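You operate a simulated robot arm through the tools that you are given. There is no shell and no other tool.

You run a simulated robot arm. Do the job below in one go: nothing can be reset, and whatever is moved stays where it is left.

Task
Pump the cart platform to its top, brush the mud off it and slide the black crate on.
Fine: brake the cart first; use the yellow brush and put it back; don't lift the crate. Set down upright: yellow brush. What is to be rubbed or washed off counts as gone when no trace of it is left.
Where things are to end (x, y in the base frame): black crate within 50 mm of [980, 610].
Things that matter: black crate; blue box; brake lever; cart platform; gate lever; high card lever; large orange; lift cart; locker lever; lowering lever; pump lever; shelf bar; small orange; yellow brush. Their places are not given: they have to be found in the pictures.

It is judged by the outcome, as a careful person would: the job done as asked, and still so three seconds after it is handed in. It fails if anything else is knocked over, pushed out of place, dropped, spilled or broken.

Robot
A 7-joint arm with a two-finger parallel gripper, fixed in place. Base frame: the origin is on the floor under the middle of its stand, x ahead of it, y to its left, z up. Units: mm, rad, N and s.
It reaches about 1479 mm from its shoulder. Its first joint turns from -2.897 to 2.897 rad. Payload 4.4 kg.
Tool frame: the origin (TCP) lies between the finger pads and is the grasp point; the fingertips stand 23 mm ahead of it; z points along the fingers, y is the line along which they close. Largest opening 94 mm; finger width 38, thickness 10; the body of the gripper, 54 by 96 mm, starts 39 mm behind the TCP.
Orientation is told as [roll, pitch, yaw] about the base's x, y, z axes, in that order, counted from this pose: with the fingers straight down and closing along the base's y, the tool's x points along the base's -x, its y along +y and its z along -z.

Tools
- The arm moves only by the tool send_rows. Its argument "plan" is a list of rows, each a list of 3 entries, a list of its own where there are three numbers: the turn, a rotation vector about the tool's x, y, z in units of 5 degrees (1.0 is 5 degrees), then the shift along the tool's x, y, z in units of 30 mm (1.0 is 30 mm), then the finger opening in mm, from 0 to 94. In form: [[[wx, wy, wz], [dx, dy, dz], claw], ...]. A call has 1 to 20 rows; each row shifts and turns the commanded pose from where the row before left it, along the tool's axes as they then stand. A call with a number of a shift or a turn outside -1 to 1 is refused whole. Each row takes 0.2 s and may step no farther than 50 mm and 0.15 rad from the row before; otherwise, or with a gripper value out of range, the whole call is refused. A pose out of reach is approached as far as the arm can. The call stops where the force on the tool passes 90 N (or 10 N more than at its start, if that is more) or the arm is blocked; 0.2 s more then pass. The fingers move at their own pace (about 72 mm/s each) and stop on an object; they squeeze with about 44 N. The grip force told is the motor's: it shows also when the fingers shut on nothing. Time passes only in rows, and 0.2 s behind the last, so rows that do not move let the fingers close. The reply holds the time, the measured pose of the TCP, the force on the tool along the base axes, the opening and the grip force, in the units named above and with some noise, with the torque about the TCP (base axes, N m) and any sound that the robot's microphone picked up, and new pictures: "show" is both (left out), scene, wrist or none.
- Cameras (640 x 400 px; columns grow to the right, rows downward): "scene" is fixed at [223.4, -497.8, 1361.7]; the picture's right is [0.94, -0.35, 0.00], its down [-0.13, -0.33, -0.93] and it looks along [0.33, 0.87, -0.36] (base axes); focal length 367 px, centre (320, 200). "wrist" rides on the gripper at [86, 16, -74] in the tool frame; the picture's right is [-0.18, 0.98, 0.00], its down [-0.58, -0.11, -0.81] and it looks along [-0.79, -0.15, 0.59] (tool axes); focal length 243 px, centre (320, 200).
- probe_pixels(camera, pixels): for up to 12 pixels [column, row] of the newest picture of that camera ("zoom" is the newest enlarged one), the place [x, y, z] in the base frame of the surface seen there, good to about 2 mm. No time passes.
- zoom(camera, box): a new picture of the part [left, top, right, bottom] of that camera's present view, enlarged. No time passes.
- sign_off(): hands the job in; it is judged then, once.

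Leave the gripper open and the arm clear of the work at the hand-in unless told otherwise.

The tools are called by a JSON object that holds its "fn" and its "kwargs". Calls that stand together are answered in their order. send_rows: Moves the arm, as the interface text tells. Its arguments: {"type":"object","properties":{"plan":{"type":"array","items":{"type":"array"}},"show":{"type":"string","enum":["both","scene","wrist","none"]}},"required":["plan"]} The other tools are called the same way: probe_pixels (camera, pixels) gives the place of the surface under pixels of a picture; zoom (camera, box) takes an enlarged picture of a part of a camera's view; sign_off () hands the job in.

At the start:

```text
time_s: 0.0
tcp_pos: [615.5, 235.2, 1163.3]
tool_rot: [0.0, 0.001, 0.0]
contact_force: [-0.4, 0.9, -0.3]
ft_torque: [-0.01, -0.02, -0.03]
opening: 94.0
finger_force: 0.0
```

scene: 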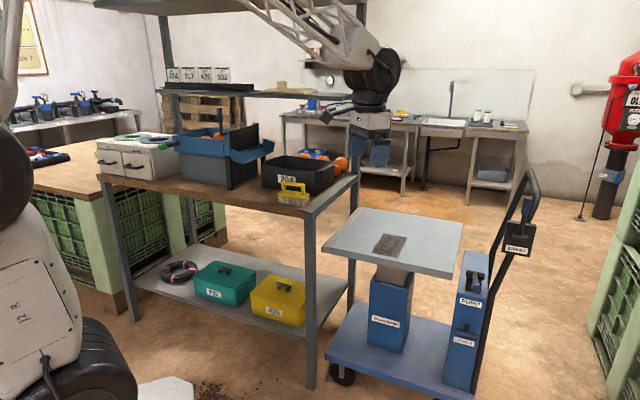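
wrist: 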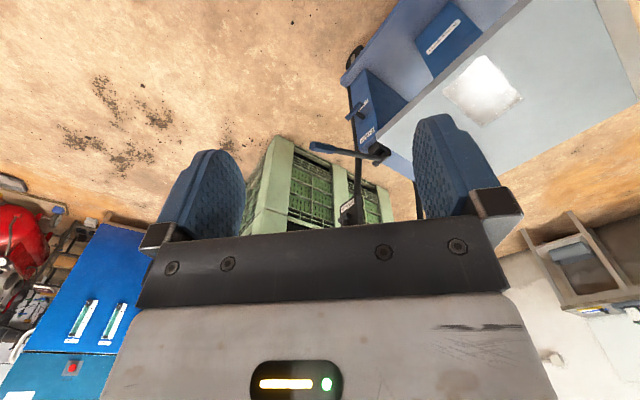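

I see a shelf table with boxes, a black crate (about 305,175) with a yellow brush (293,193), and a blue lift cart with a muddy patch on the platform (390,243). I will zoom in on the parts before moving anything.

{"fn": "zoom", "kwargs": {"camera": "scene", "box": [420, 160, 580, 400]}}

{"fn": "zoom", "kwargs": {"camera": "scene", "box": [240, 130, 400, 230]}}

{"fn": "zoom", "kwargs": {"camera": "scene", "box": [310, 190, 480, 390]}}

{"fn": "zoom", "kwargs": {"camera": "scene", "box": [80, 100, 290, 230]}}

```text
1.67 times, centred on (500, 280) of scene
```

zoom: 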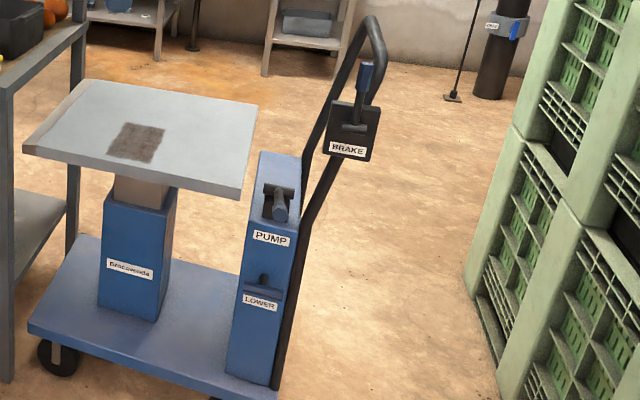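

```text
4.00 times, centred on (320, 180) of scene
```

zoom: 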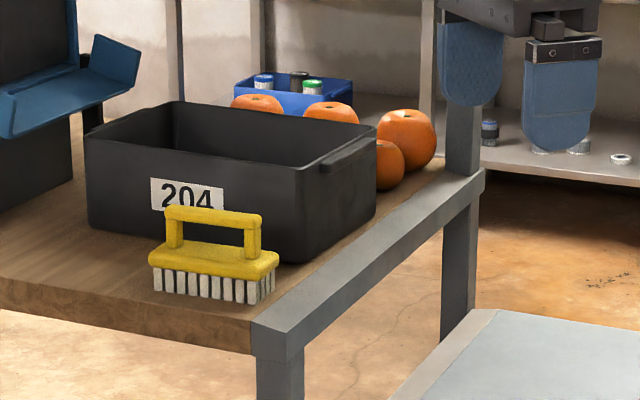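

```text
2.00 times, centred on (395, 290) of scene
```

zoom: 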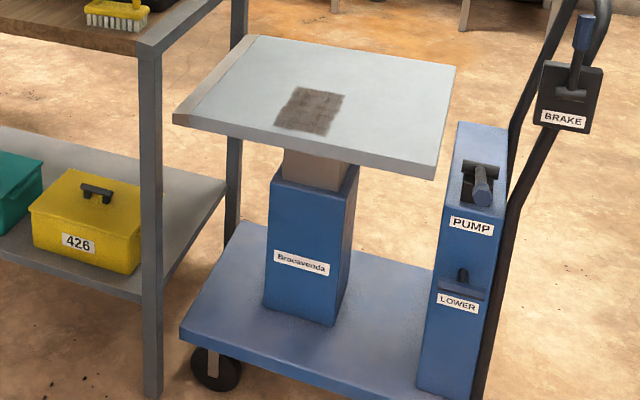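

```text
3.05 times, centred on (185, 165) of scene
```

zoom: 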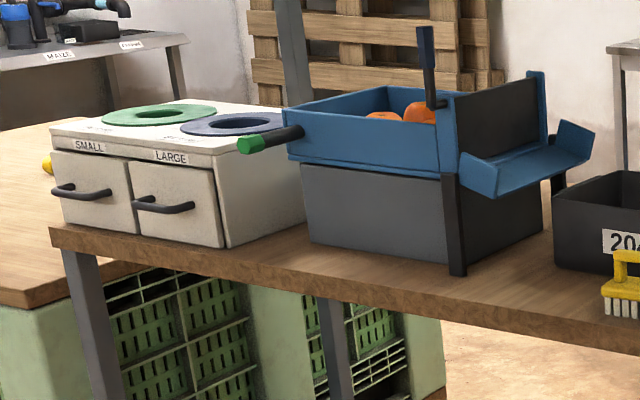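

Now I'll measure key points: the cart platform corners, mud, the pump lever, brake lever, crate, brush and table edge.

{"fn": "probe_pixels", "kwargs": {"camera": "scene", "pixels": [[322, 248], [350, 208], [462, 223], [447, 275], [390, 243], [372, 250], [383, 234], [405, 237], [397, 255], [323, 250], [340, 350], [455, 320]]}}

{"fn": "probe_pixels", "kwargs": {"camera": "scene", "pixels": [[262, 184], [283, 157], [333, 169], [313, 194], [263, 168], [290, 178], [281, 200], [307, 204], [285, 184], [303, 187], [310, 208], [356, 178]]}}

{"fn": "zoom", "kwargs": {"camera": "scene", "box": [440, 160, 560, 300]}}

```text
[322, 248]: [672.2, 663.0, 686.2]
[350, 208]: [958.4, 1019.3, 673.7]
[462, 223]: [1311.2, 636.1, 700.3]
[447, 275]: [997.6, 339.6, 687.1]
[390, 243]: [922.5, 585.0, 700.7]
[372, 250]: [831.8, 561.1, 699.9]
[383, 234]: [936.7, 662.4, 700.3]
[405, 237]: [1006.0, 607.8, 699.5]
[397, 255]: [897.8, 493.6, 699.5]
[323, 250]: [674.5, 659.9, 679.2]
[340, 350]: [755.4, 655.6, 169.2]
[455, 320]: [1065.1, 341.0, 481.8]
```

```text
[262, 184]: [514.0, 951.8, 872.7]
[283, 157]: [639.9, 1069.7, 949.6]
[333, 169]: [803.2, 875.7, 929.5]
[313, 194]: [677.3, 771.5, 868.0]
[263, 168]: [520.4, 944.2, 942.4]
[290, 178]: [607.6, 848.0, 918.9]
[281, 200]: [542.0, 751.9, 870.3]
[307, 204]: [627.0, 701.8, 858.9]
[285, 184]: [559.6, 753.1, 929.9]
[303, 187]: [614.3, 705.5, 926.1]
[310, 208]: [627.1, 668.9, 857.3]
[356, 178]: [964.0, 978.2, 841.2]
```

```text
2.86 times, centred on (500, 230) of scene
```

zoom: 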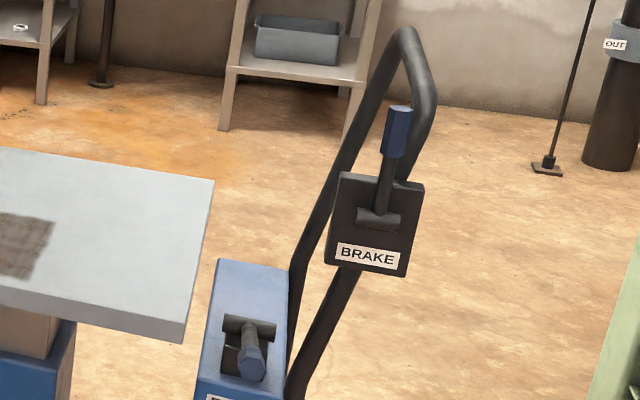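

Measuring the brake and pump parts in the zoomed picture (brake handle at 398,130, pivot at 378,218; pump handle at 250,360).

{"fn": "probe_pixels", "kwargs": {"camera": "zoom", "pixels": [[398, 112], [396, 150], [388, 180], [380, 218], [345, 182], [418, 190], [335, 260], [400, 270], [250, 370], [248, 340], [230, 330], [270, 330]]}}

{"fn": "probe_pixels", "kwargs": {"camera": "zoom", "pixels": [[220, 262], [286, 268], [280, 390], [205, 385], [405, 35], [432, 100], [340, 150], [300, 270], [300, 370], [210, 180], [184, 335], [370, 256]]}}

{"fn": "zoom", "kwargs": {"camera": "scene", "box": [430, 240, 530, 320]}}

{"fn": "zoom", "kwargs": {"camera": "scene", "box": [480, 160, 560, 280]}}

```text
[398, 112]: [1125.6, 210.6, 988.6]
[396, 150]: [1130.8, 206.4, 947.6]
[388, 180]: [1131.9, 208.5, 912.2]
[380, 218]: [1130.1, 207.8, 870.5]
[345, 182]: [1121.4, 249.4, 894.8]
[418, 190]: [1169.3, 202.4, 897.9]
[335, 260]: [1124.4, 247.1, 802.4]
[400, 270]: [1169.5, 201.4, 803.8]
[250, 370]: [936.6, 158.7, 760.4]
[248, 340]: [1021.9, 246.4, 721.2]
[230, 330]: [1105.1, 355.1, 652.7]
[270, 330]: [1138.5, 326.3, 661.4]
```

```text
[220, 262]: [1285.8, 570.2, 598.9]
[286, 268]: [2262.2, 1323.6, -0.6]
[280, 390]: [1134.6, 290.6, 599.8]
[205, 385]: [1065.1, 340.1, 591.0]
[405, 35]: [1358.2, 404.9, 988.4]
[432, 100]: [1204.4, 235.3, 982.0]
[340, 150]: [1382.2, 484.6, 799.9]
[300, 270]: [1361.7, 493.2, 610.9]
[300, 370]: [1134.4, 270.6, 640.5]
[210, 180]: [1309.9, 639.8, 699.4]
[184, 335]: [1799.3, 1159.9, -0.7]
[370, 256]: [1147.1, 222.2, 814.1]
```

```text
5.00 times, centred on (480, 280) of scene
```

zoom: 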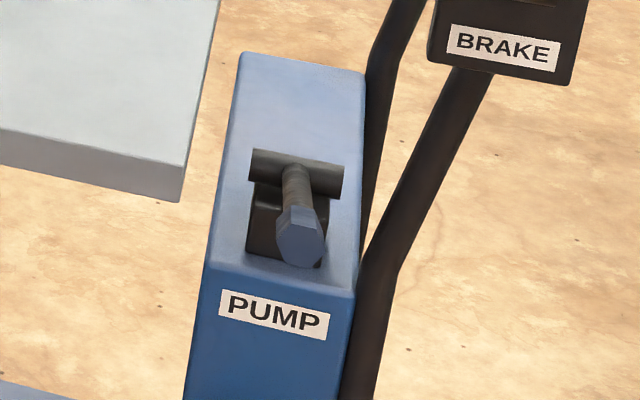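

```text
3.33 times, centred on (520, 220) of scene
```

zoom: 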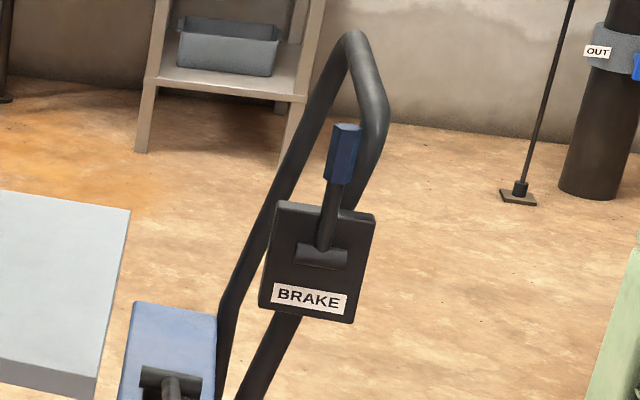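

The pump lever points toward the camera and up; the brake lever stands upright on a plate facing the camera. Next I check the oranges, the crate and blue box spacing, and the shelf bar above.

{"fn": "probe_pixels", "kwargs": {"camera": "scene", "pixels": [[341, 164], [336, 171], [304, 156], [322, 158], [305, 163], [349, 168], [270, 150], [262, 148], [238, 160], [238, 185], [267, 165], [330, 190]]}}

{"fn": "probe_pixels", "kwargs": {"camera": "scene", "pixels": [[200, 90], [330, 95], [250, 92], [290, 92], [355, 150], [165, 60], [300, 170], [290, 165], [315, 175], [280, 175], [220, 130], [400, 60]]}}

{"fn": "zoom", "kwargs": {"camera": "scene", "box": [240, 140, 360, 215]}}

{"fn": "zoom", "kwargs": {"camera": "scene", "box": [150, 0, 420, 170]}}

```text
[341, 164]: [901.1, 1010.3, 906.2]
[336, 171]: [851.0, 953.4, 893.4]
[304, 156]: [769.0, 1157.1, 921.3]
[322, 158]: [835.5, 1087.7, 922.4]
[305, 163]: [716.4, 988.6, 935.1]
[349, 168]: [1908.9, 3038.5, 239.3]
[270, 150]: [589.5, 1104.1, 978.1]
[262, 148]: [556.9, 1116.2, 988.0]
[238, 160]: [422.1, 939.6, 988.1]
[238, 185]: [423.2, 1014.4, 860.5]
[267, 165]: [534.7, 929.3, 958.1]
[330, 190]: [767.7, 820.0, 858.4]
```

```text
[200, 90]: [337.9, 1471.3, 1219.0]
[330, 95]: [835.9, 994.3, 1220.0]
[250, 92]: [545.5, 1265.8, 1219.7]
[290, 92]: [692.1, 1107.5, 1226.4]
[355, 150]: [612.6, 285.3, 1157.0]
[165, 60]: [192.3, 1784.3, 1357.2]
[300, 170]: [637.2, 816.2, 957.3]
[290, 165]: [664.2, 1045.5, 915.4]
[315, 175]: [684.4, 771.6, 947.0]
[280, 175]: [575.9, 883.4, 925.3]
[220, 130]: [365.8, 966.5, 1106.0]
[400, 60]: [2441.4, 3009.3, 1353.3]
```

```text
5.33 times, centred on (300, 178) of scene
```

zoom: 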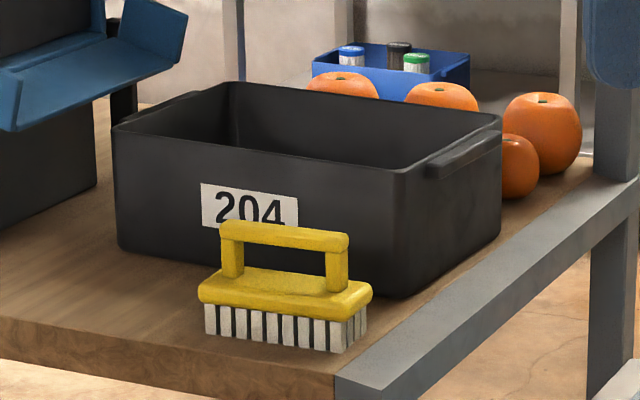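

```text
2.35 times, centred on (285, 85) of scene
```

zoom: 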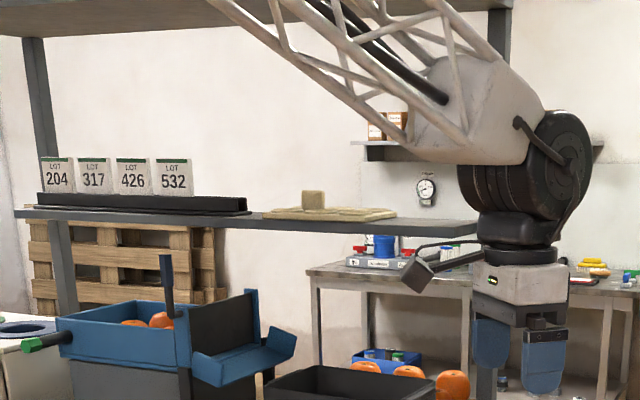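

Probing the crate's rim corners, the table's edges and the upper shelf's height.

{"fn": "probe_pixels", "kwargs": {"camera": "scene", "pixels": [[262, 165], [283, 157], [333, 163], [315, 174], [313, 196], [262, 187], [327, 171], [320, 174], [303, 208], [200, 193], [100, 178], [302, 212]]}}

{"fn": "probe_pixels", "kwargs": {"camera": "scene", "pixels": [[130, 8], [220, 8], [350, 5], [355, 185], [345, 188], [325, 200], [312, 213], [275, 158], [270, 160], [268, 155], [246, 180], [233, 186]]}}

{"fn": "zoom", "kwargs": {"camera": "scene", "box": [270, 170, 320, 215]}}

```text
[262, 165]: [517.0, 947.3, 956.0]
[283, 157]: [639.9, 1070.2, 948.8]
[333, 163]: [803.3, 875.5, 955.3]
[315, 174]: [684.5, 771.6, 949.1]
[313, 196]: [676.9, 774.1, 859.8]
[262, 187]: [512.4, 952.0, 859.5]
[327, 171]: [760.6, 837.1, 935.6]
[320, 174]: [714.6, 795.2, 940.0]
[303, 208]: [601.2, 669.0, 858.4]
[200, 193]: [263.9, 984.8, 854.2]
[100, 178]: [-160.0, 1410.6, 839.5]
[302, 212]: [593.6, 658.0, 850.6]
```

```text
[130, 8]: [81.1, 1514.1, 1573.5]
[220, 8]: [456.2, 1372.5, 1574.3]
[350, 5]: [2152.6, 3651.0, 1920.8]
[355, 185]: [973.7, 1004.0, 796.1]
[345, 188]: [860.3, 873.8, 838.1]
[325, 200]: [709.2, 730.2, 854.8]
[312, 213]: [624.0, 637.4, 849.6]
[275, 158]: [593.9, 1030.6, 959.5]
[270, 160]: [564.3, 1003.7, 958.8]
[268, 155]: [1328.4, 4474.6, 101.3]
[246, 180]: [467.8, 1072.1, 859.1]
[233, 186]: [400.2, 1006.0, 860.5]
```

```text
8.89 times, centred on (295, 192) of scene
```

zoom: 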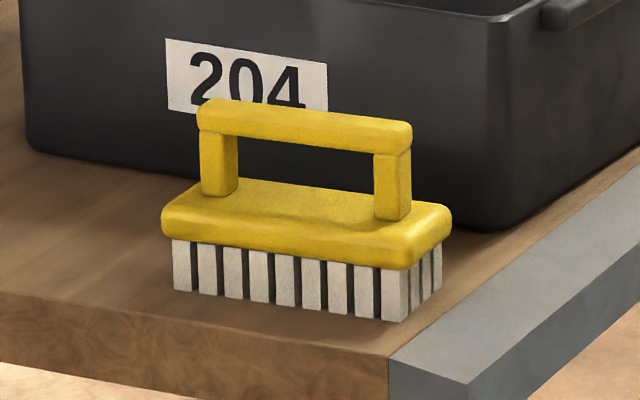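

Crate axes run at about 45°, and the target is a straight ~440 mm slide onto the platform. The table top is at z≈860, the platform at 700. First the brake: I move above its handle (around [1135, 215]), staying high.

{"fn": "send_rows", "kwargs": {"plan": [[[0, 0, 0], [-0.96, -0.037, 0.12], 94], [[0, 0, 0], [-0.96, -0.037, 0.12], 94], [[0, 0, 0], [-0.96, -0.037, 0.12], 94], [[0, 0, 0], [-0.96, -0.037, 0.12], 94], [[0, 0, 0], [-0.96, -0.037, 0.12], 94], [[0, 0, 0], [-0.96, -0.037, 0.12], 94], [[0, 0, 0], [-0.96, -0.037, 0.12], 94], [[0, 0, 0], [-0.96, -0.037, 0.12], 94], [[0, 0, 0], [-0.96, -0.037, 0.12], 94], [[0, 0, 0], [-0.96, -0.037, 0.12], 94], [[0, 0, 0], [-0.96, -0.037, 0.12], 94], [[0, 0, 0], [-0.96, -0.037, 0.12], 94], [[0, 0, 0], [-0.96, -0.037, 0.12], 94], [[0, 0, 0], [-0.96, -0.037, 0.12], 94], [[0, 0, 0], [-0.96, -0.037, 0.12], 94], [[0, 0, 0], [-0.96, -0.037, 0.12], 94]], "show": "both"}}

```text
time_s: 3.4
tcp_pos: [1076.0, 218.0, 1107.3]
tool_rot: [-0.001, -0.004, 0.0]
contact_force: [-0.5, 0.5, 0.7]
ft_torque: [0.03, 0.0, 0.02]
opening: 94.0
finger_force: 0.0
```

scene: 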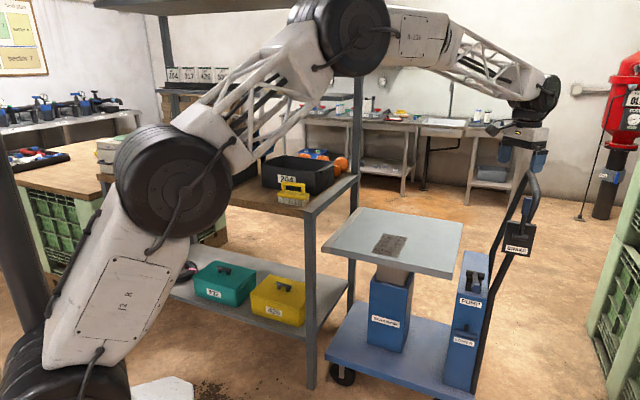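
wrist: 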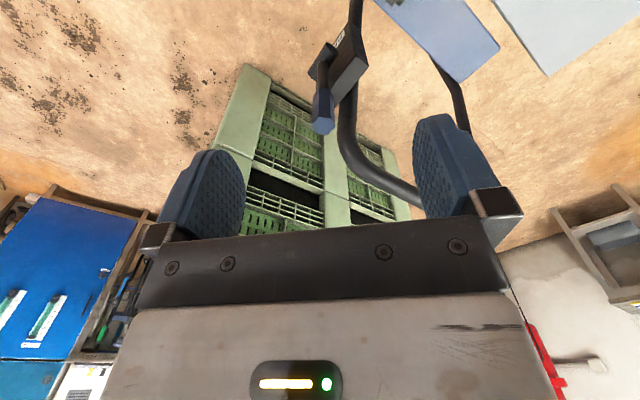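

Now I turn the gripper +45° in yaw so that the fingers close along the lever's axis.

{"fn": "send_rows", "kwargs": {"plan": [[[0, 0, -1], [0, 0, 0], 94], [[0, 0, -1], [0, 0, 0], 94], [[0, 0, -1], [0, 0, 0], 94], [[0, 0, -1], [0, 0, 0], 94], [[0, 0, -1], [0, 0, 0], 94], [[0, 0, -1], [0, 0, 0], 94], [[0, 0, -1], [0, 0, 0], 94], [[0, 0, -1], [0, 0, 0], 94], [[0, 0, -1], [0, 0, 0], 94]], "show": "both"}}

```text
time_s: 5.4
tcp_pos: [1077.1, 218.9, 1106.5]
tool_rot: [0.0, 0.0, 0.787]
contact_force: [0.2, 0.0, 0.2]
ft_torque: [-0.02, 0.02, 0.02]
opening: 94.0
finger_force: 0.0
```

scene: 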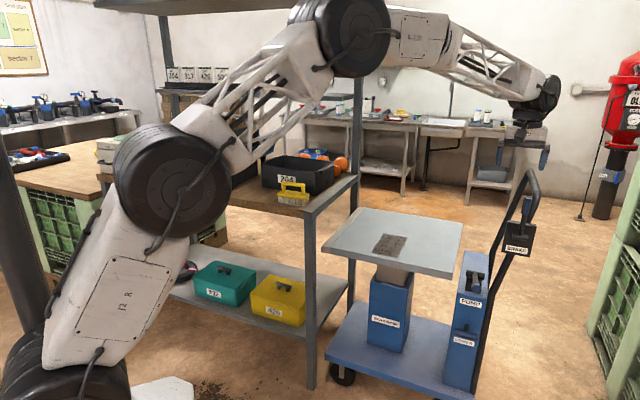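
wrist: 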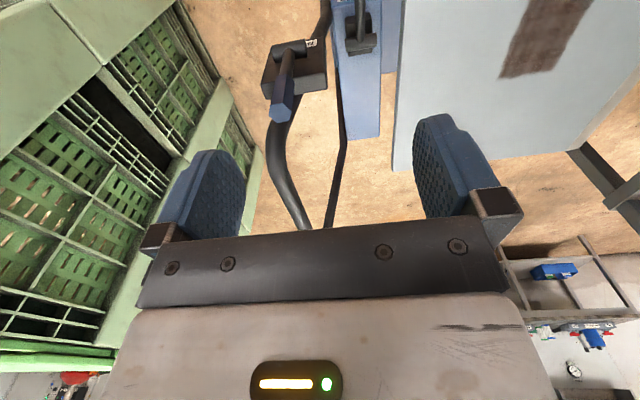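

The wrist camera now sees the brake lever (blue handle at 280,110). I probe it for exact placing, and zoom.

{"fn": "zoom", "kwargs": {"camera": "wrist", "box": [240, 0, 400, 140]}}

{"fn": "probe_pixels", "kwargs": {"camera": "wrist", "pixels": [[279, 115], [277, 98], [284, 80], [287, 60], [275, 108], [286, 110], [296, 90], [310, 60], [282, 165], [288, 130], [300, 48], [268, 85]]}}

```text
2.86 times, centred on (320, 70) of wrist
```

zoom: 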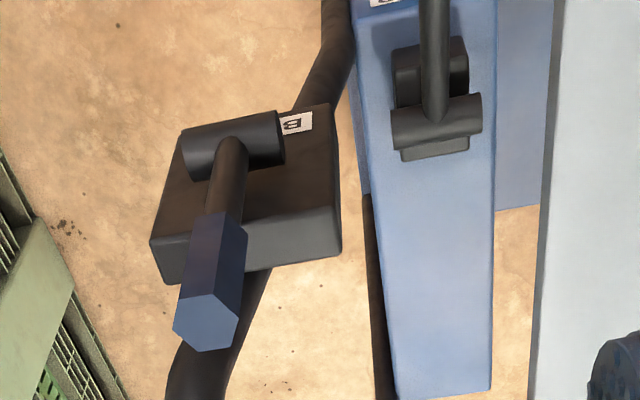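

```text
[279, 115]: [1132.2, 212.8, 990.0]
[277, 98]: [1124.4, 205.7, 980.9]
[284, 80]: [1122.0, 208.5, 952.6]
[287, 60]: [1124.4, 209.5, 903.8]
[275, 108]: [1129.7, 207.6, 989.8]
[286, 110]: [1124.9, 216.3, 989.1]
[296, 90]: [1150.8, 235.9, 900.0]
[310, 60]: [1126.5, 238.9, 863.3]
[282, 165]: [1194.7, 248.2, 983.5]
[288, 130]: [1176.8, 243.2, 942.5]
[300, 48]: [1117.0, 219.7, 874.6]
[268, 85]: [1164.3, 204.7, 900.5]
```

Handle top centre is at about [1132, 213, 990]. I move over it and descend so the pads straddle the blue handle.

{"fn": "send_rows", "kwargs": {"plan": [[[0, 0, 0], [-0.6, -0.72, 0], 94], [[0, 0, 0], [-0.6, -0.72, 0], 94], [[0, 0, 0], [0, 0, 0.8], 94], [[0, 0, 0], [0, 0, 0.8], 94], [[0, 0, 0], [0, 0, 0.8], 94], [[0, 0, 0], [0, 0, 0.8], 94], [[0, 0, 0], [0, 0, 0.8], 94]], "show": "both"}}

```text
time_s: 7.0
tcp_pos: [1132.0, 212.6, 987.7]
tool_rot: [0.0, -0.001, 0.784]
contact_force: [0.3, 1.1, 0.7]
ft_torque: [-0.02, -0.01, -0.02]
opening: 94.3
finger_force: 0.0
```

scene: 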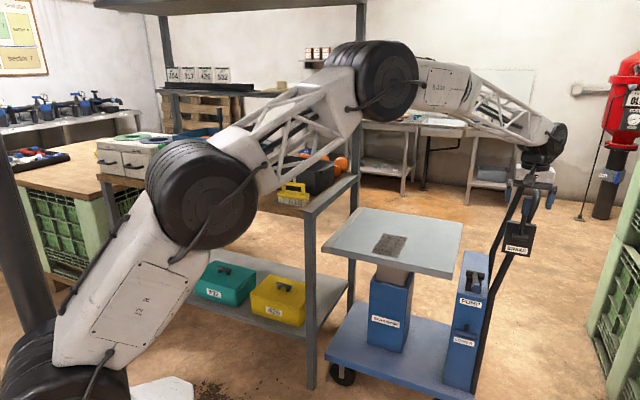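
wrist: 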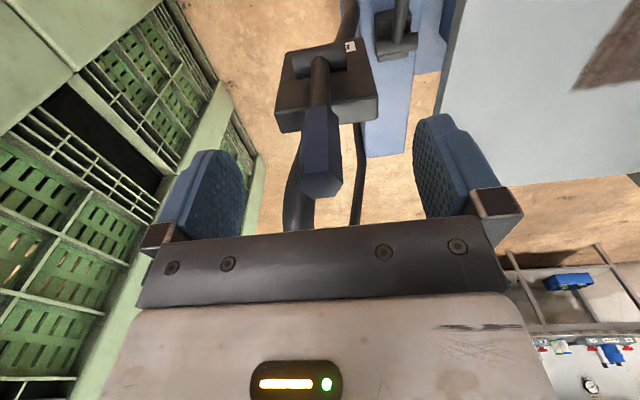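

The handle is centred between the pads. I go 22 mm lower and close.

{"fn": "send_rows", "kwargs": {"plan": [[[0, 0, 0], [0, 0, 0.75], 94], [[0, 0, 0], [0, 0, 0], 40], [[0, 0, 0], [0, 0, 0], 10], [[0, 0, 0], [0, 0, 0], 10], [[0, 0, 0], [0, 0, 0], 10]], "show": "wrist"}}

```text
time_s: 8.2
tcp_pos: [1132.8, 214.5, 966.4]
tool_rot: [-0.001, 0.001, 0.786]
contact_force: [-5.4, 4.6, -0.1]
ft_torque: [0.07, -0.06, 0.08]
opening: 20.2
finger_force: 45.1
```

wrist: 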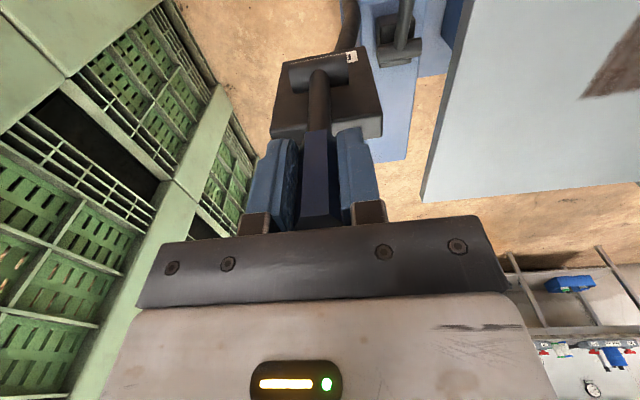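

Gripped (opening 20 mm). I swing the lever toward me (−x −y) and down around its pivot, turning the gripper along with it, 20° at first.

{"fn": "send_rows", "kwargs": {"plan": [[[0, -1, 0], [0.28, 0.03, 0.006], 10], [[0, -1, 0], [0.28, 0.03, 0.006], 10], [[0, -1, 0], [0.28, 0, 0.006], 10], [[0, -1, 0], [0.28, 0, 0.006], 10]], "show": "both"}}

```text
time_s: 9.2
tcp_pos: [1108.7, 190.6, 959.4]
tool_rot: [-0.003, -0.35, 0.785]
contact_force: [18.6, -19.2, 3.0]
ft_torque: [0.32, 0.21, 0.02]
opening: 20.7
finger_force: 45.1
```

scene: 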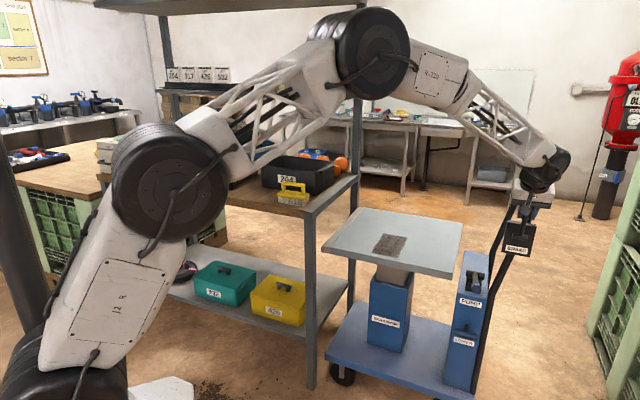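
wrist: 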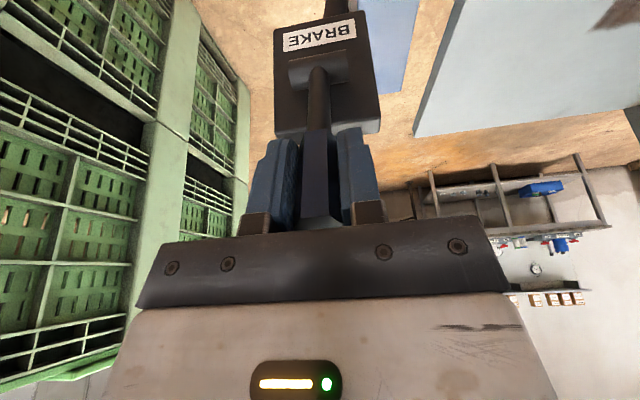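

The lever follows freely; only a small sideways squeeze built up from my offset, which I take back while swinging on.

{"fn": "send_rows", "kwargs": {"plan": [[[0, -1, 0], [0.28, -0.04, 0.006], 10], [[0, -1, 0], [0.28, 0, 0.006], 10], [[0, -1, 0], [0.28, 0, 0.006], 10], [[0, -1, 0], [0.28, 0, 0.006], 10]], "show": "wrist"}}

```text
time_s: 10.2
tcp_pos: [1089.4, 169.7, 945.1]
tool_rot: [0.0, -0.699, 0.786]
contact_force: [-15.2, -5.8, 25.5]
ft_torque: [0.49, 0.03, 0.31]
opening: 20.6
finger_force: 45.5
```

wrist: 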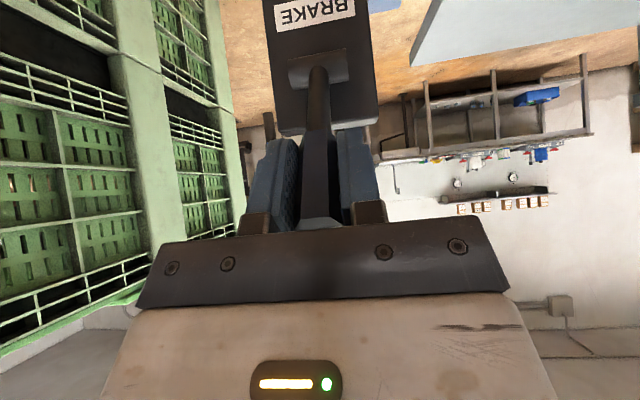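

Lever at about 40°. The force is mainly radial (I'm slightly too close to the pivot), so I ease outward 2 mm and continue the swing.

{"fn": "send_rows", "kwargs": {"plan": [[[0, -1, 0], [0.28, 0.01, -0.06], 10], [[0, -1, 0], [0.28, 0, -0.012], 10], [[0, -1, 0], [0.28, 0, -0.012], 10]], "show": "wrist"}}

```text
time_s: 11.0
tcp_pos: [1075.3, 156.0, 923.7]
tool_rot: [0.001, -0.958, 0.784]
contact_force: [15.2, 0.9, -8.8]
ft_torque: [-0.01, -0.12, -0.42]
opening: 20.4
finger_force: 45.2
```

wrist: 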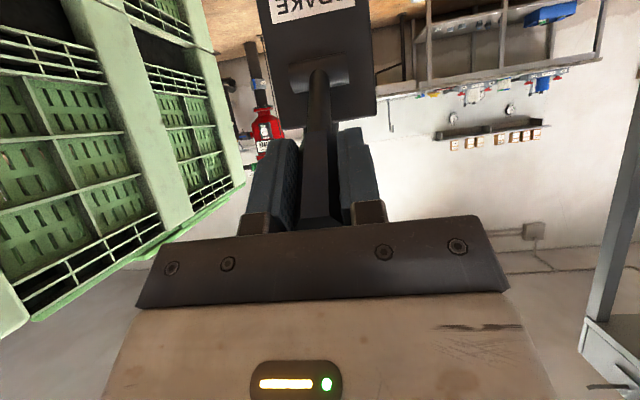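

Still moving freely at 55°. Continuing.

{"fn": "send_rows", "kwargs": {"plan": [[[0, -1, 0], [0.28, -0.01, 0.03], 10], [[0, -1, 0], [0.28, 0, 0.0], 10], [[0, -1, 0], [0.28, 0, 0.0], 10]], "show": "wrist"}}

```text
time_s: 11.8
tcp_pos: [1068.8, 146.2, 904.5]
tool_rot: [-0.002, -1.223, 0.787]
contact_force: [-9.5, -19.4, 3.9]
ft_torque: [-0.04, 0.44, 0.1]
opening: 20.5
finger_force: 45.0
```

wrist: 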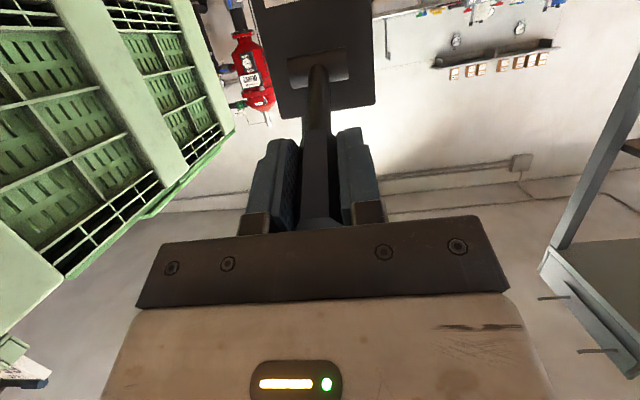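

At 70°, still free. Continuing with small steps, watching for the end stop.

{"fn": "send_rows", "kwargs": {"plan": [[[0, -1, 0], [0.28, 0.01, -0.04], 10], [[0, -1, 0], [0.28, 0, 0.0], 10], [[0, -1, 0], [0.28, 0, 0.0], 10], [[0, -1, 0], [0.28, 0, 0.0], 10]], "show": "both"}}

```text
time_s: 12.8
tcp_pos: [1060.9, 141.0, 872.2]
tool_rot: [2.65, -1.571, -1.867]
contact_force: [20.2, -15.0, 8.6]
ft_torque: [0.03, 0.45, 0.13]
opening: 21.3
finger_force: 12.7
```

scene: 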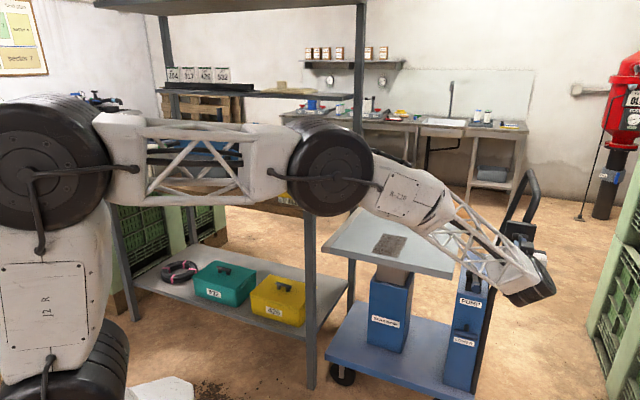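
wrist: 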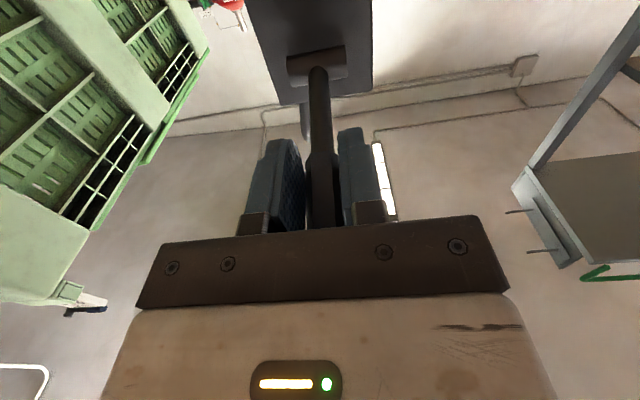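

The lever now looks horizontal. The finger force dropped to 12.7, so I look closer at the grip.

{"fn": "zoom", "kwargs": {"camera": "wrist", "box": [220, 0, 420, 240]}}

{"fn": "zoom", "kwargs": {"camera": "scene", "box": [470, 160, 590, 320]}}

{"fn": "probe_pixels", "kwargs": {"camera": "wrist", "pixels": [[316, 130], [318, 75], [318, 150], [325, 200], [300, 60], [350, 60]]}}

```text
1.67 times, centred on (320, 120) of wrist
```

zoom: 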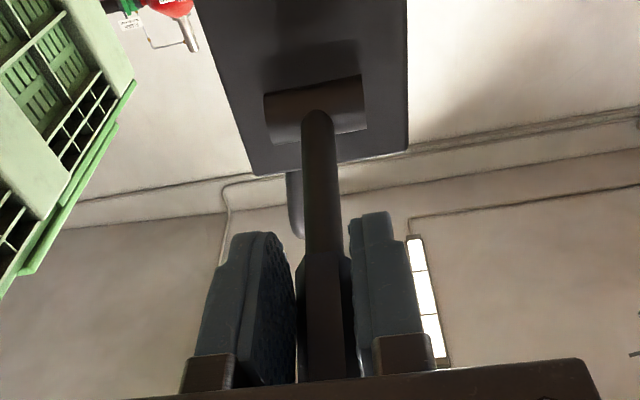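

```text
2.50 times, centred on (530, 240) of scene
```

zoom: 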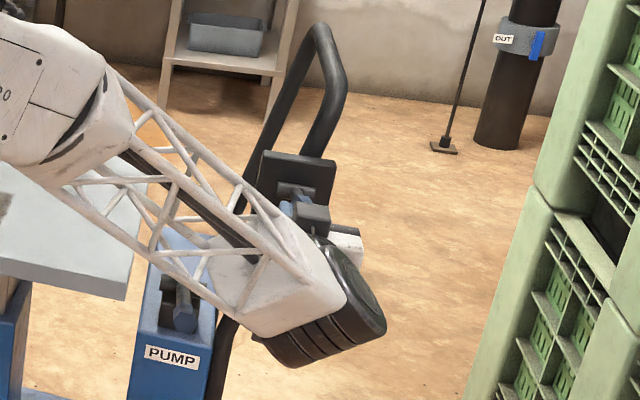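

```text
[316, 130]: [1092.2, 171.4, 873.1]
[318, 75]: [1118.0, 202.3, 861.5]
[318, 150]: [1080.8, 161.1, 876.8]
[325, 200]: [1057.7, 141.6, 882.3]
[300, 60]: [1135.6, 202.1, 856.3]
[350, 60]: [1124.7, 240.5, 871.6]
```

The lever stopped at about 75° from upright (end stop); the pads slid slightly past it. So the brake is pulled fully. I open the fingers and back off along the tool axis, then look at it.

{"fn": "send_rows", "kwargs": {"plan": [[[0, 0, 0], [0, 0, 0], 60], [[0, 0, 0], [0, 0, 0], 94], [[0, 0, 0], [0, 0, 0], 94], [[0, 0, 0], [0, 0, -0.8], 94], [[0, 0, 0], [0, 0, -1], 94], [[0, 0, 0], [0, 0, -1], 94], [[0, 0, 0], [0, 0, -1], 94], [[0, 0, 0], [0, 0, -1], 94]], "show": "both"}}

```text
time_s: 14.6
tcp_pos: [957.7, 40.5, 873.1]
tool_rot: [-1.876, -1.571, 2.662]
contact_force: [0.5, 0.2, -0.6]
ft_torque: [-0.01, 0.0, 0.02]
opening: 93.9
finger_force: 0.0
```

scene: 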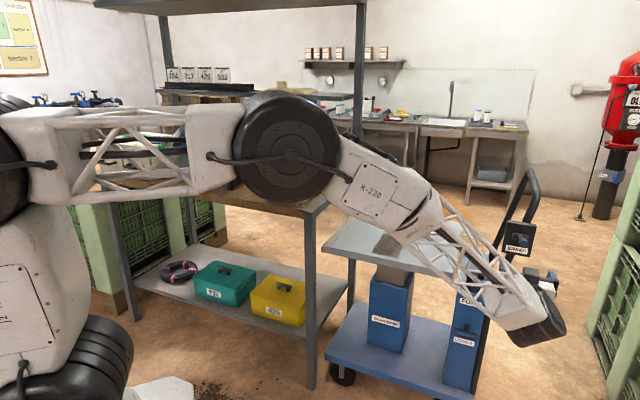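
wrist: 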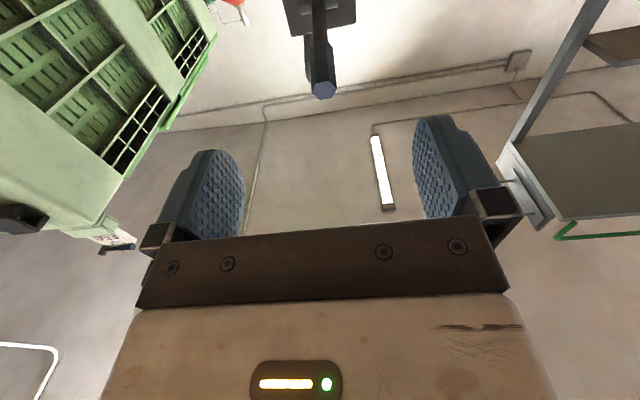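

{"fn": "zoom", "kwargs": {"camera": "scene", "box": [480, 180, 560, 280]}}

{"fn": "zoom", "kwargs": {"camera": "wrist", "box": [260, 0, 380, 110]}}

{"fn": "probe_pixels", "kwargs": {"camera": "wrist", "pixels": [[323, 90], [320, 65], [318, 40], [318, 15], [340, 10]]}}

```text
4.00 times, centred on (520, 230) of scene
```

zoom: 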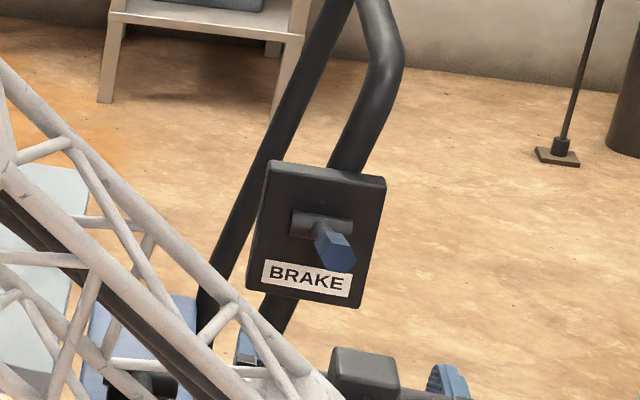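

```text
3.64 times, centred on (320, 55) of wrist
```

zoom: 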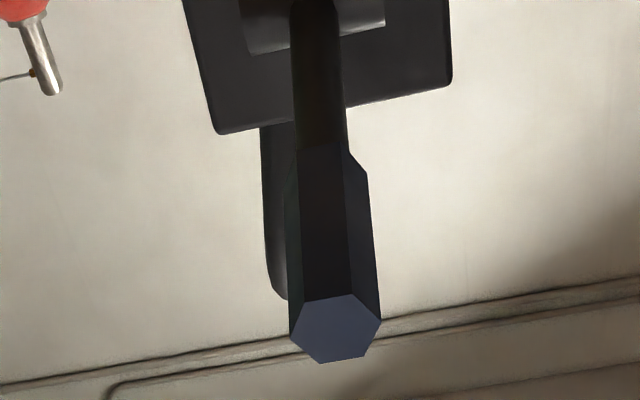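

```text
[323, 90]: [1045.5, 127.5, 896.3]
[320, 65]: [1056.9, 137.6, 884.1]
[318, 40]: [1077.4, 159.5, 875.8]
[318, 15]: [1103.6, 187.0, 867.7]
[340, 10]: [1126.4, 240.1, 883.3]
```

The brake lever rests at ~77° from upright and holds. I raise the arm, turn the gripper back to pointing down, and close it to nudge the lever from above and confirm that it is at its stop.

{"fn": "send_rows", "kwargs": {"plan": [[[0, 0, 0], [-1, 0, 0], 94], [[0, 0, 0], [-1, 0, 0], 94], [[0, 0, 0], [-1, 0, 0], 60], [[0, 0, 0], [-1, 0, 0], 30], [[0, 1, 0], [0, 0, 0], 0], [[0, 1, 0], [0, 0, 0], 0], [[0, 1, 0], [0, 0, 0], 0], [[0, 1, 0], [0, 0, 0], 0], [[0, 1, 0], [0, 0, 0], 0], [[0, 1, 0], [0, 0, 0], 0], [[0, 1, 0], [0, 0, 0], 0], [[0, 1, 0], [0, 0, 0], 0], [[0, 1, 0], [0, 0, 0], 0], [[0, 1, 0], [0, 0, 0], 0], [[0, 1, 0], [0, 0, 0], 0], [[0, 1, 0], [0, 0, 0], 0], [[0, 1, 0], [0, 0, 0], 0], [[0, 1, 0], [0, 0, 0], 0], [[0, 1, 0], [0, 0, 0], 0], [[0, 1, 0], [0, 0, 0], 0]], "show": "none"}}

```text
time_s: 18.8
tcp_pos: [958.5, 41.3, 992.2]
tool_rot: [-0.001, -0.172, 0.785]
contact_force: [-0.5, 0.0, -1.0]
ft_torque: [0.01, -0.04, 0.02]
opening: 0.0
finger_force: 42.5
```

Finishing the turn, then placing the closed fingers just above the brake handle.

{"fn": "send_rows", "kwargs": {"plan": [[[0, 1, 0], [-0.5, 0, 0], 0], [[0, 1, 0], [-0.5, 0, 0], 0], [[0, 0, 0], [-1, 0, 0], 0], [[0, 0, 0], [-1, 0, 0], 0], [[0, 0, 0], [-1, 0, 0], 0], [[0, 0, 0], [-1, 0, 0], 0], [[0, 0, 0], [-0.6, 0, 0], 0], [[0, 0, 0], [0, 0, 0.8], 0], [[0, 0, 0], [0, 0, 0.8], 0]], "show": "both"}}

```text
time_s: 20.8
tcp_pos: [1076.9, 159.1, 947.0]
tool_rot: [-0.001, 0.0, 0.785]
contact_force: [0.8, 0.7, 0.8]
ft_torque: [0.01, 0.01, -0.01]
opening: 0.0
finger_force: 42.4
```

scene: 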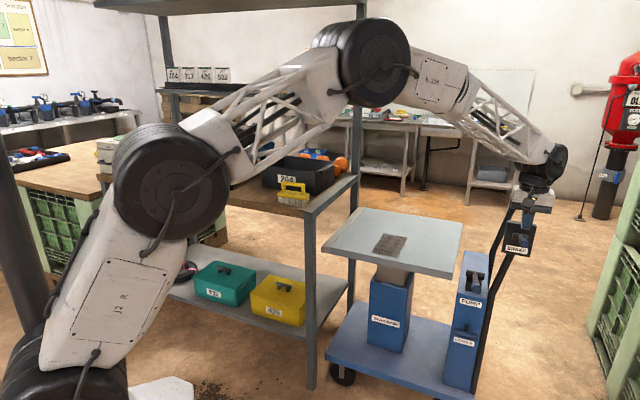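
wrist: 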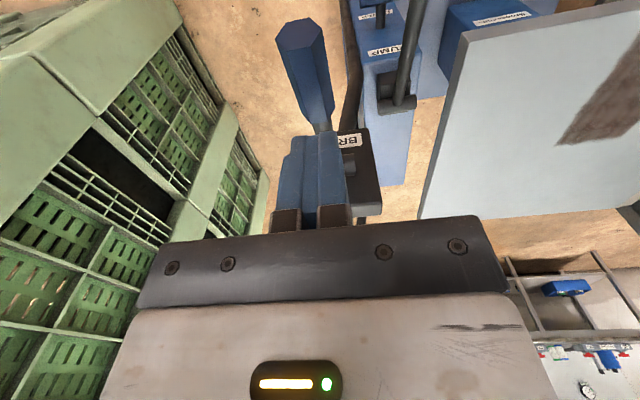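

I shift 15 mm outward along the lever and press down lightly in small steps.

{"fn": "send_rows", "kwargs": {"plan": [[[0, 0, 0], [0.5, 0, 0.3], 0], [[0, 0, 0], [0, 0, 0.3], 0], [[0, 0, 0], [0, 0, 0.15], 0], [[0, 0, 0], [0, 0, 0.15], 0]], "show": "wrist"}}

```text
time_s: 21.8
tcp_pos: [1068.0, 147.4, 925.4]
tool_rot: [-0.004, -0.005, 0.783]
contact_force: [-10.3, 4.5, 43.3]
ft_torque: [-0.42, 0.78, -0.22]
opening: 0.0
finger_force: 42.1
```

wrist: 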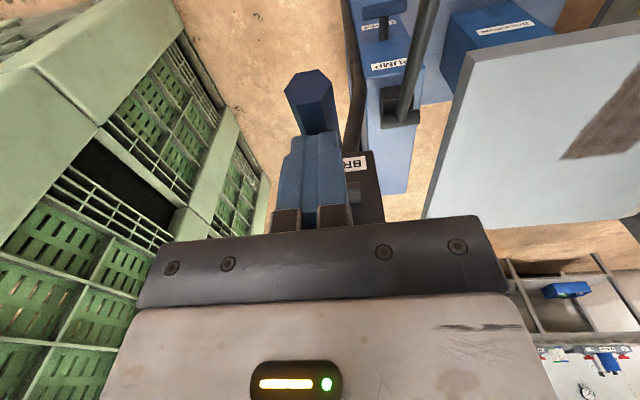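

43 N resistance and no motion: the brake lever is at its stop. Now I lift, open, and move over the pump handle (around u≈800: x≈955, y≈177).

{"fn": "send_rows", "kwargs": {"plan": [[[0, 0, 0], [0, 0, -0.7], 0], [[0, 0, 0], [0, 0, -1], 0], [[0, 0, 0], [0.5, 0.85, -0.5], 40], [[0, 0, 0], [0.5, 0.85, 0], 94], [[0, 0, 0], [0.5, 0.85, 0], 94], [[0, 0, 0], [0.5, 0.82, 0], 94], [[0, 0, 0], [0, 0, 0.8], 94], [[0, 0, 0], [0, 0, 0.8], 94], [[0, 0, 0], [0, 0, 0.8], 94]], "show": "both"}}

```text
time_s: 23.8
tcp_pos: [952.7, 178.1, 915.4]
tool_rot: [0.0, 0.001, 0.786]
contact_force: [0.3, 0.4, 0.9]
ft_torque: [0.01, -0.01, 0.01]
opening: 94.0
finger_force: 0.2
```

scene: 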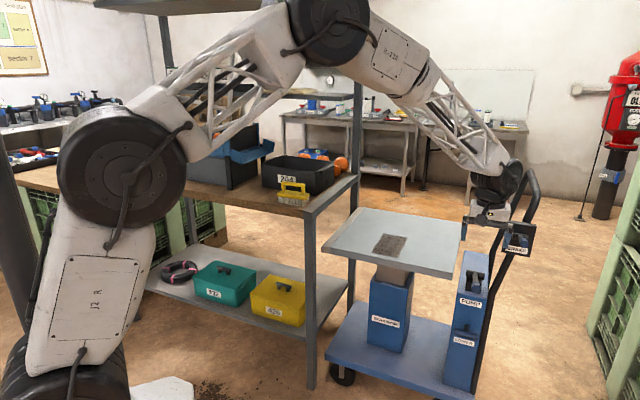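
wrist: 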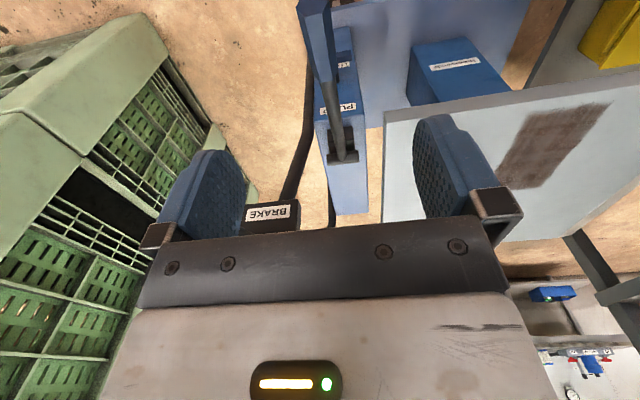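

Probing the pump handle (around 315,40 in the wrist view).

{"fn": "probe_pixels", "kwargs": {"camera": "wrist", "pixels": [[313, 5], [318, 40], [322, 70], [330, 100], [340, 140], [310, 40], [326, 40], [335, 158], [322, 130], [360, 150], [390, 110], [415, 215]]}}

{"fn": "zoom", "kwargs": {"camera": "wrist", "box": [260, 0, 420, 200]}}

```text
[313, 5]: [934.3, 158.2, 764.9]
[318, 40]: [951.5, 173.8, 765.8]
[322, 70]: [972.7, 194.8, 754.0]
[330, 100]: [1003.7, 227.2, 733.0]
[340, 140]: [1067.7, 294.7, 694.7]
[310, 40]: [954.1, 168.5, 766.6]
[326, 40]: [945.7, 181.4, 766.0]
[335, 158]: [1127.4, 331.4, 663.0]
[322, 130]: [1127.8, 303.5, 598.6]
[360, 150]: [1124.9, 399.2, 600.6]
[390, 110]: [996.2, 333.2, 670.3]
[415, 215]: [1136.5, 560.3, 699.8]
```

```text
2.00 times, centred on (340, 100) of wrist
```

zoom: 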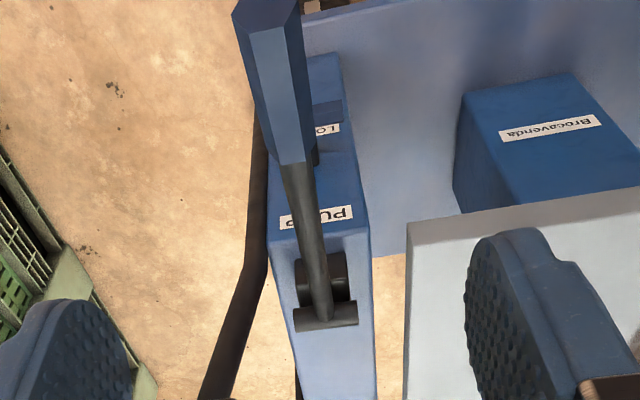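

Handle axis near u≈800 is at about z=751. I descend to straddle it and close the grip.

{"fn": "send_rows", "kwargs": {"plan": [[[0, 0, 0], [0, -0.05, 0.9], 94], [[0, 0, 0], [0, 0, 0.9], 94], [[0, 0, 0], [0, 0, 0.9], 94], [[0, 0, 0], [0, 0, 0.9], 94], [[0, 0, 0], [0, 0, 0.9], 94], [[0, 0, 0], [0, 0, 0.9], 94], [[0, 0, 0], [0, 0, 0], 40], [[0, 0, 0], [0, 0, 0], 10], [[0, 0, 0], [0, 0, 0], 10], [[0, 0, 0], [0, 0, 0], 10]], "show": "both"}}

```text
time_s: 26.0
tcp_pos: [953.7, 174.9, 752.9]
tool_rot: [0.0, 0.002, 0.786]
contact_force: [6.3, -1.7, -4.2]
ft_torque: [-0.17, 0.18, -0.05]
opening: 24.1
finger_force: 45.1
```

scene: 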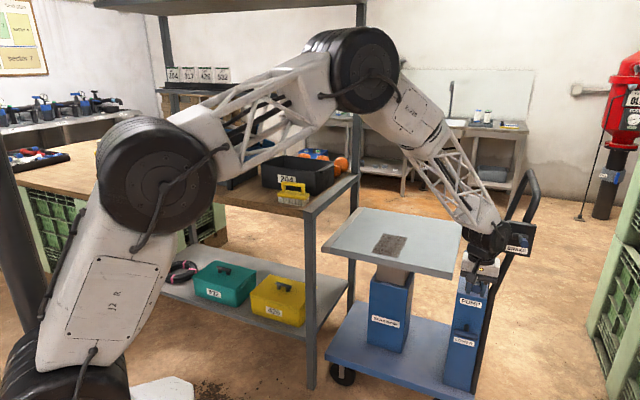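
wrist: 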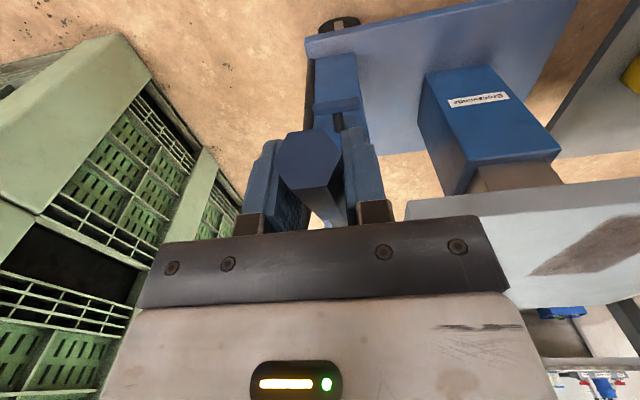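

Gripped (24 mm). Now the first down stroke, in steps of 5° around the lever's pivot.

{"fn": "send_rows", "kwargs": {"plan": [[[0, -1, 0], [0.257, 0, 0.71], 10], [[0, -1, 0], [0.257, 0, 0.71], 10], [[0, -1, 0], [0.257, 0, 0.71], 10]], "show": "both"}}

```text
time_s: 26.8
tcp_pos: [941.7, 162.8, 685.2]
tool_rot: [0.001, -0.261, 0.786]
contact_force: [-2.0, -8.1, -0.8]
ft_torque: [-1.02, 0.77, -0.01]
opening: 24.0
finger_force: 44.9
```

scene: 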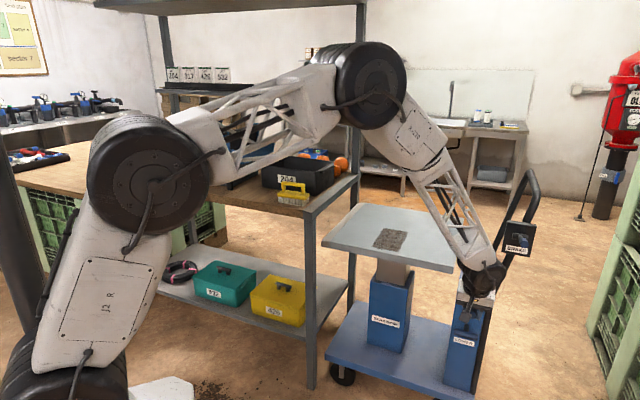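
wrist: 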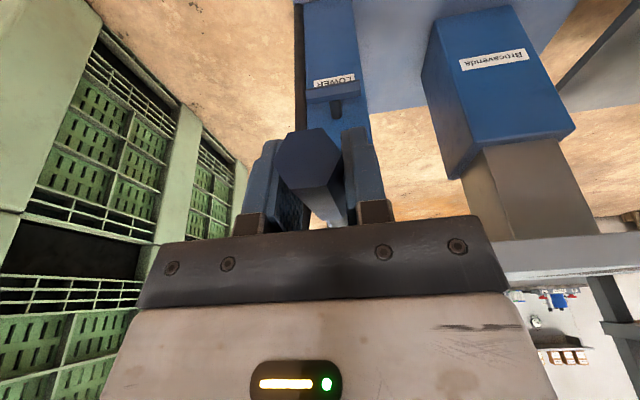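

The platform is rising with the stroke. I continue the stroke in steps.

{"fn": "send_rows", "kwargs": {"plan": [[[0, -1, 0], [0.257, 0, 0.71], 10], [[0, -1, 0], [0.257, 0, 0.71], 10], [[0, -1, 0], [0.257, 0, 0.71], 10]], "show": "wrist"}}

{"fn": "probe_pixels", "kwargs": {"camera": "scene", "pixels": [[345, 235], [390, 215], [400, 260], [360, 225]]}}

```text
time_s: 27.6
tcp_pos: [944.3, 166.2, 624.6]
tool_rot: [-0.006, -0.53, 0.79]
contact_force: [-0.6, -1.1, 39.6]
ft_torque: [0.19, 0.37, -1.02]
opening: 23.9
finger_force: 44.6
```

wrist: 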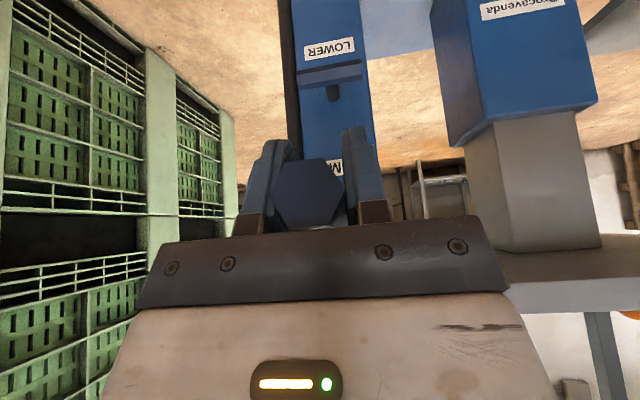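

```text
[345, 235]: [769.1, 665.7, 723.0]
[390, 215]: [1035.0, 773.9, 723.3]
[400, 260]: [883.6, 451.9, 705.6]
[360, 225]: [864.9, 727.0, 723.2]
```

Resistance of 40 N at z=625: the bottom of the stroke. Now I bring the lever back up.

{"fn": "send_rows", "kwargs": {"plan": [[[0, 1, 0], [-0.318, 0, -0.685], 10], [[0, 1, 0], [-0.318, 0, -0.685], 10], [[0, 1, 0], [-0.318, 0, -0.685], 10], [[0, 1, 0], [-0.318, 0, -0.685], 10], [[0, 1, 0], [-0.318, 0, -0.685], 10], [[0, 1, 0], [-0.318, 0, -0.685], 10]], "show": "both"}}

```text
time_s: 29.0
tcp_pos: [951.6, 174.0, 749.5]
tool_rot: [0.005, 0.008, 0.787]
contact_force: [-8.3, -10.3, -23.4]
ft_torque: [-0.52, -0.47, -1.06]
opening: 24.0
finger_force: 30.9
```

scene: 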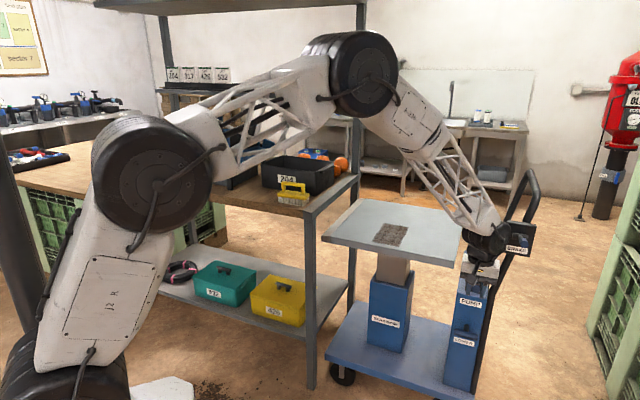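
wrist: 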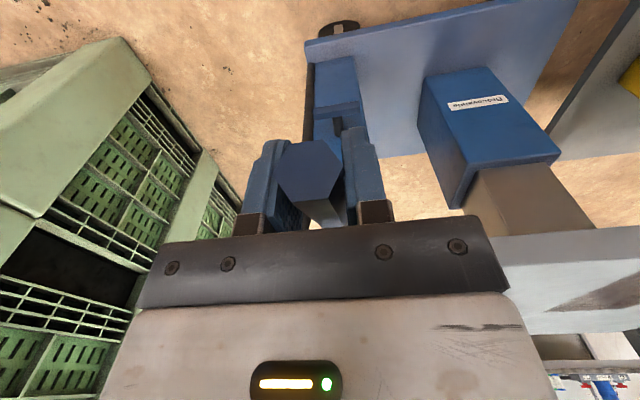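

Lever back at the upper stop. I check the platform's height.

{"fn": "probe_pixels", "kwargs": {"camera": "scene", "pixels": [[345, 230], [390, 210], [420, 250], [365, 220]]}}

```text
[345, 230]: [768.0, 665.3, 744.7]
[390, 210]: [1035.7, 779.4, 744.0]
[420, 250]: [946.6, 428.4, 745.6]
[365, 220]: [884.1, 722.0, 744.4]
```

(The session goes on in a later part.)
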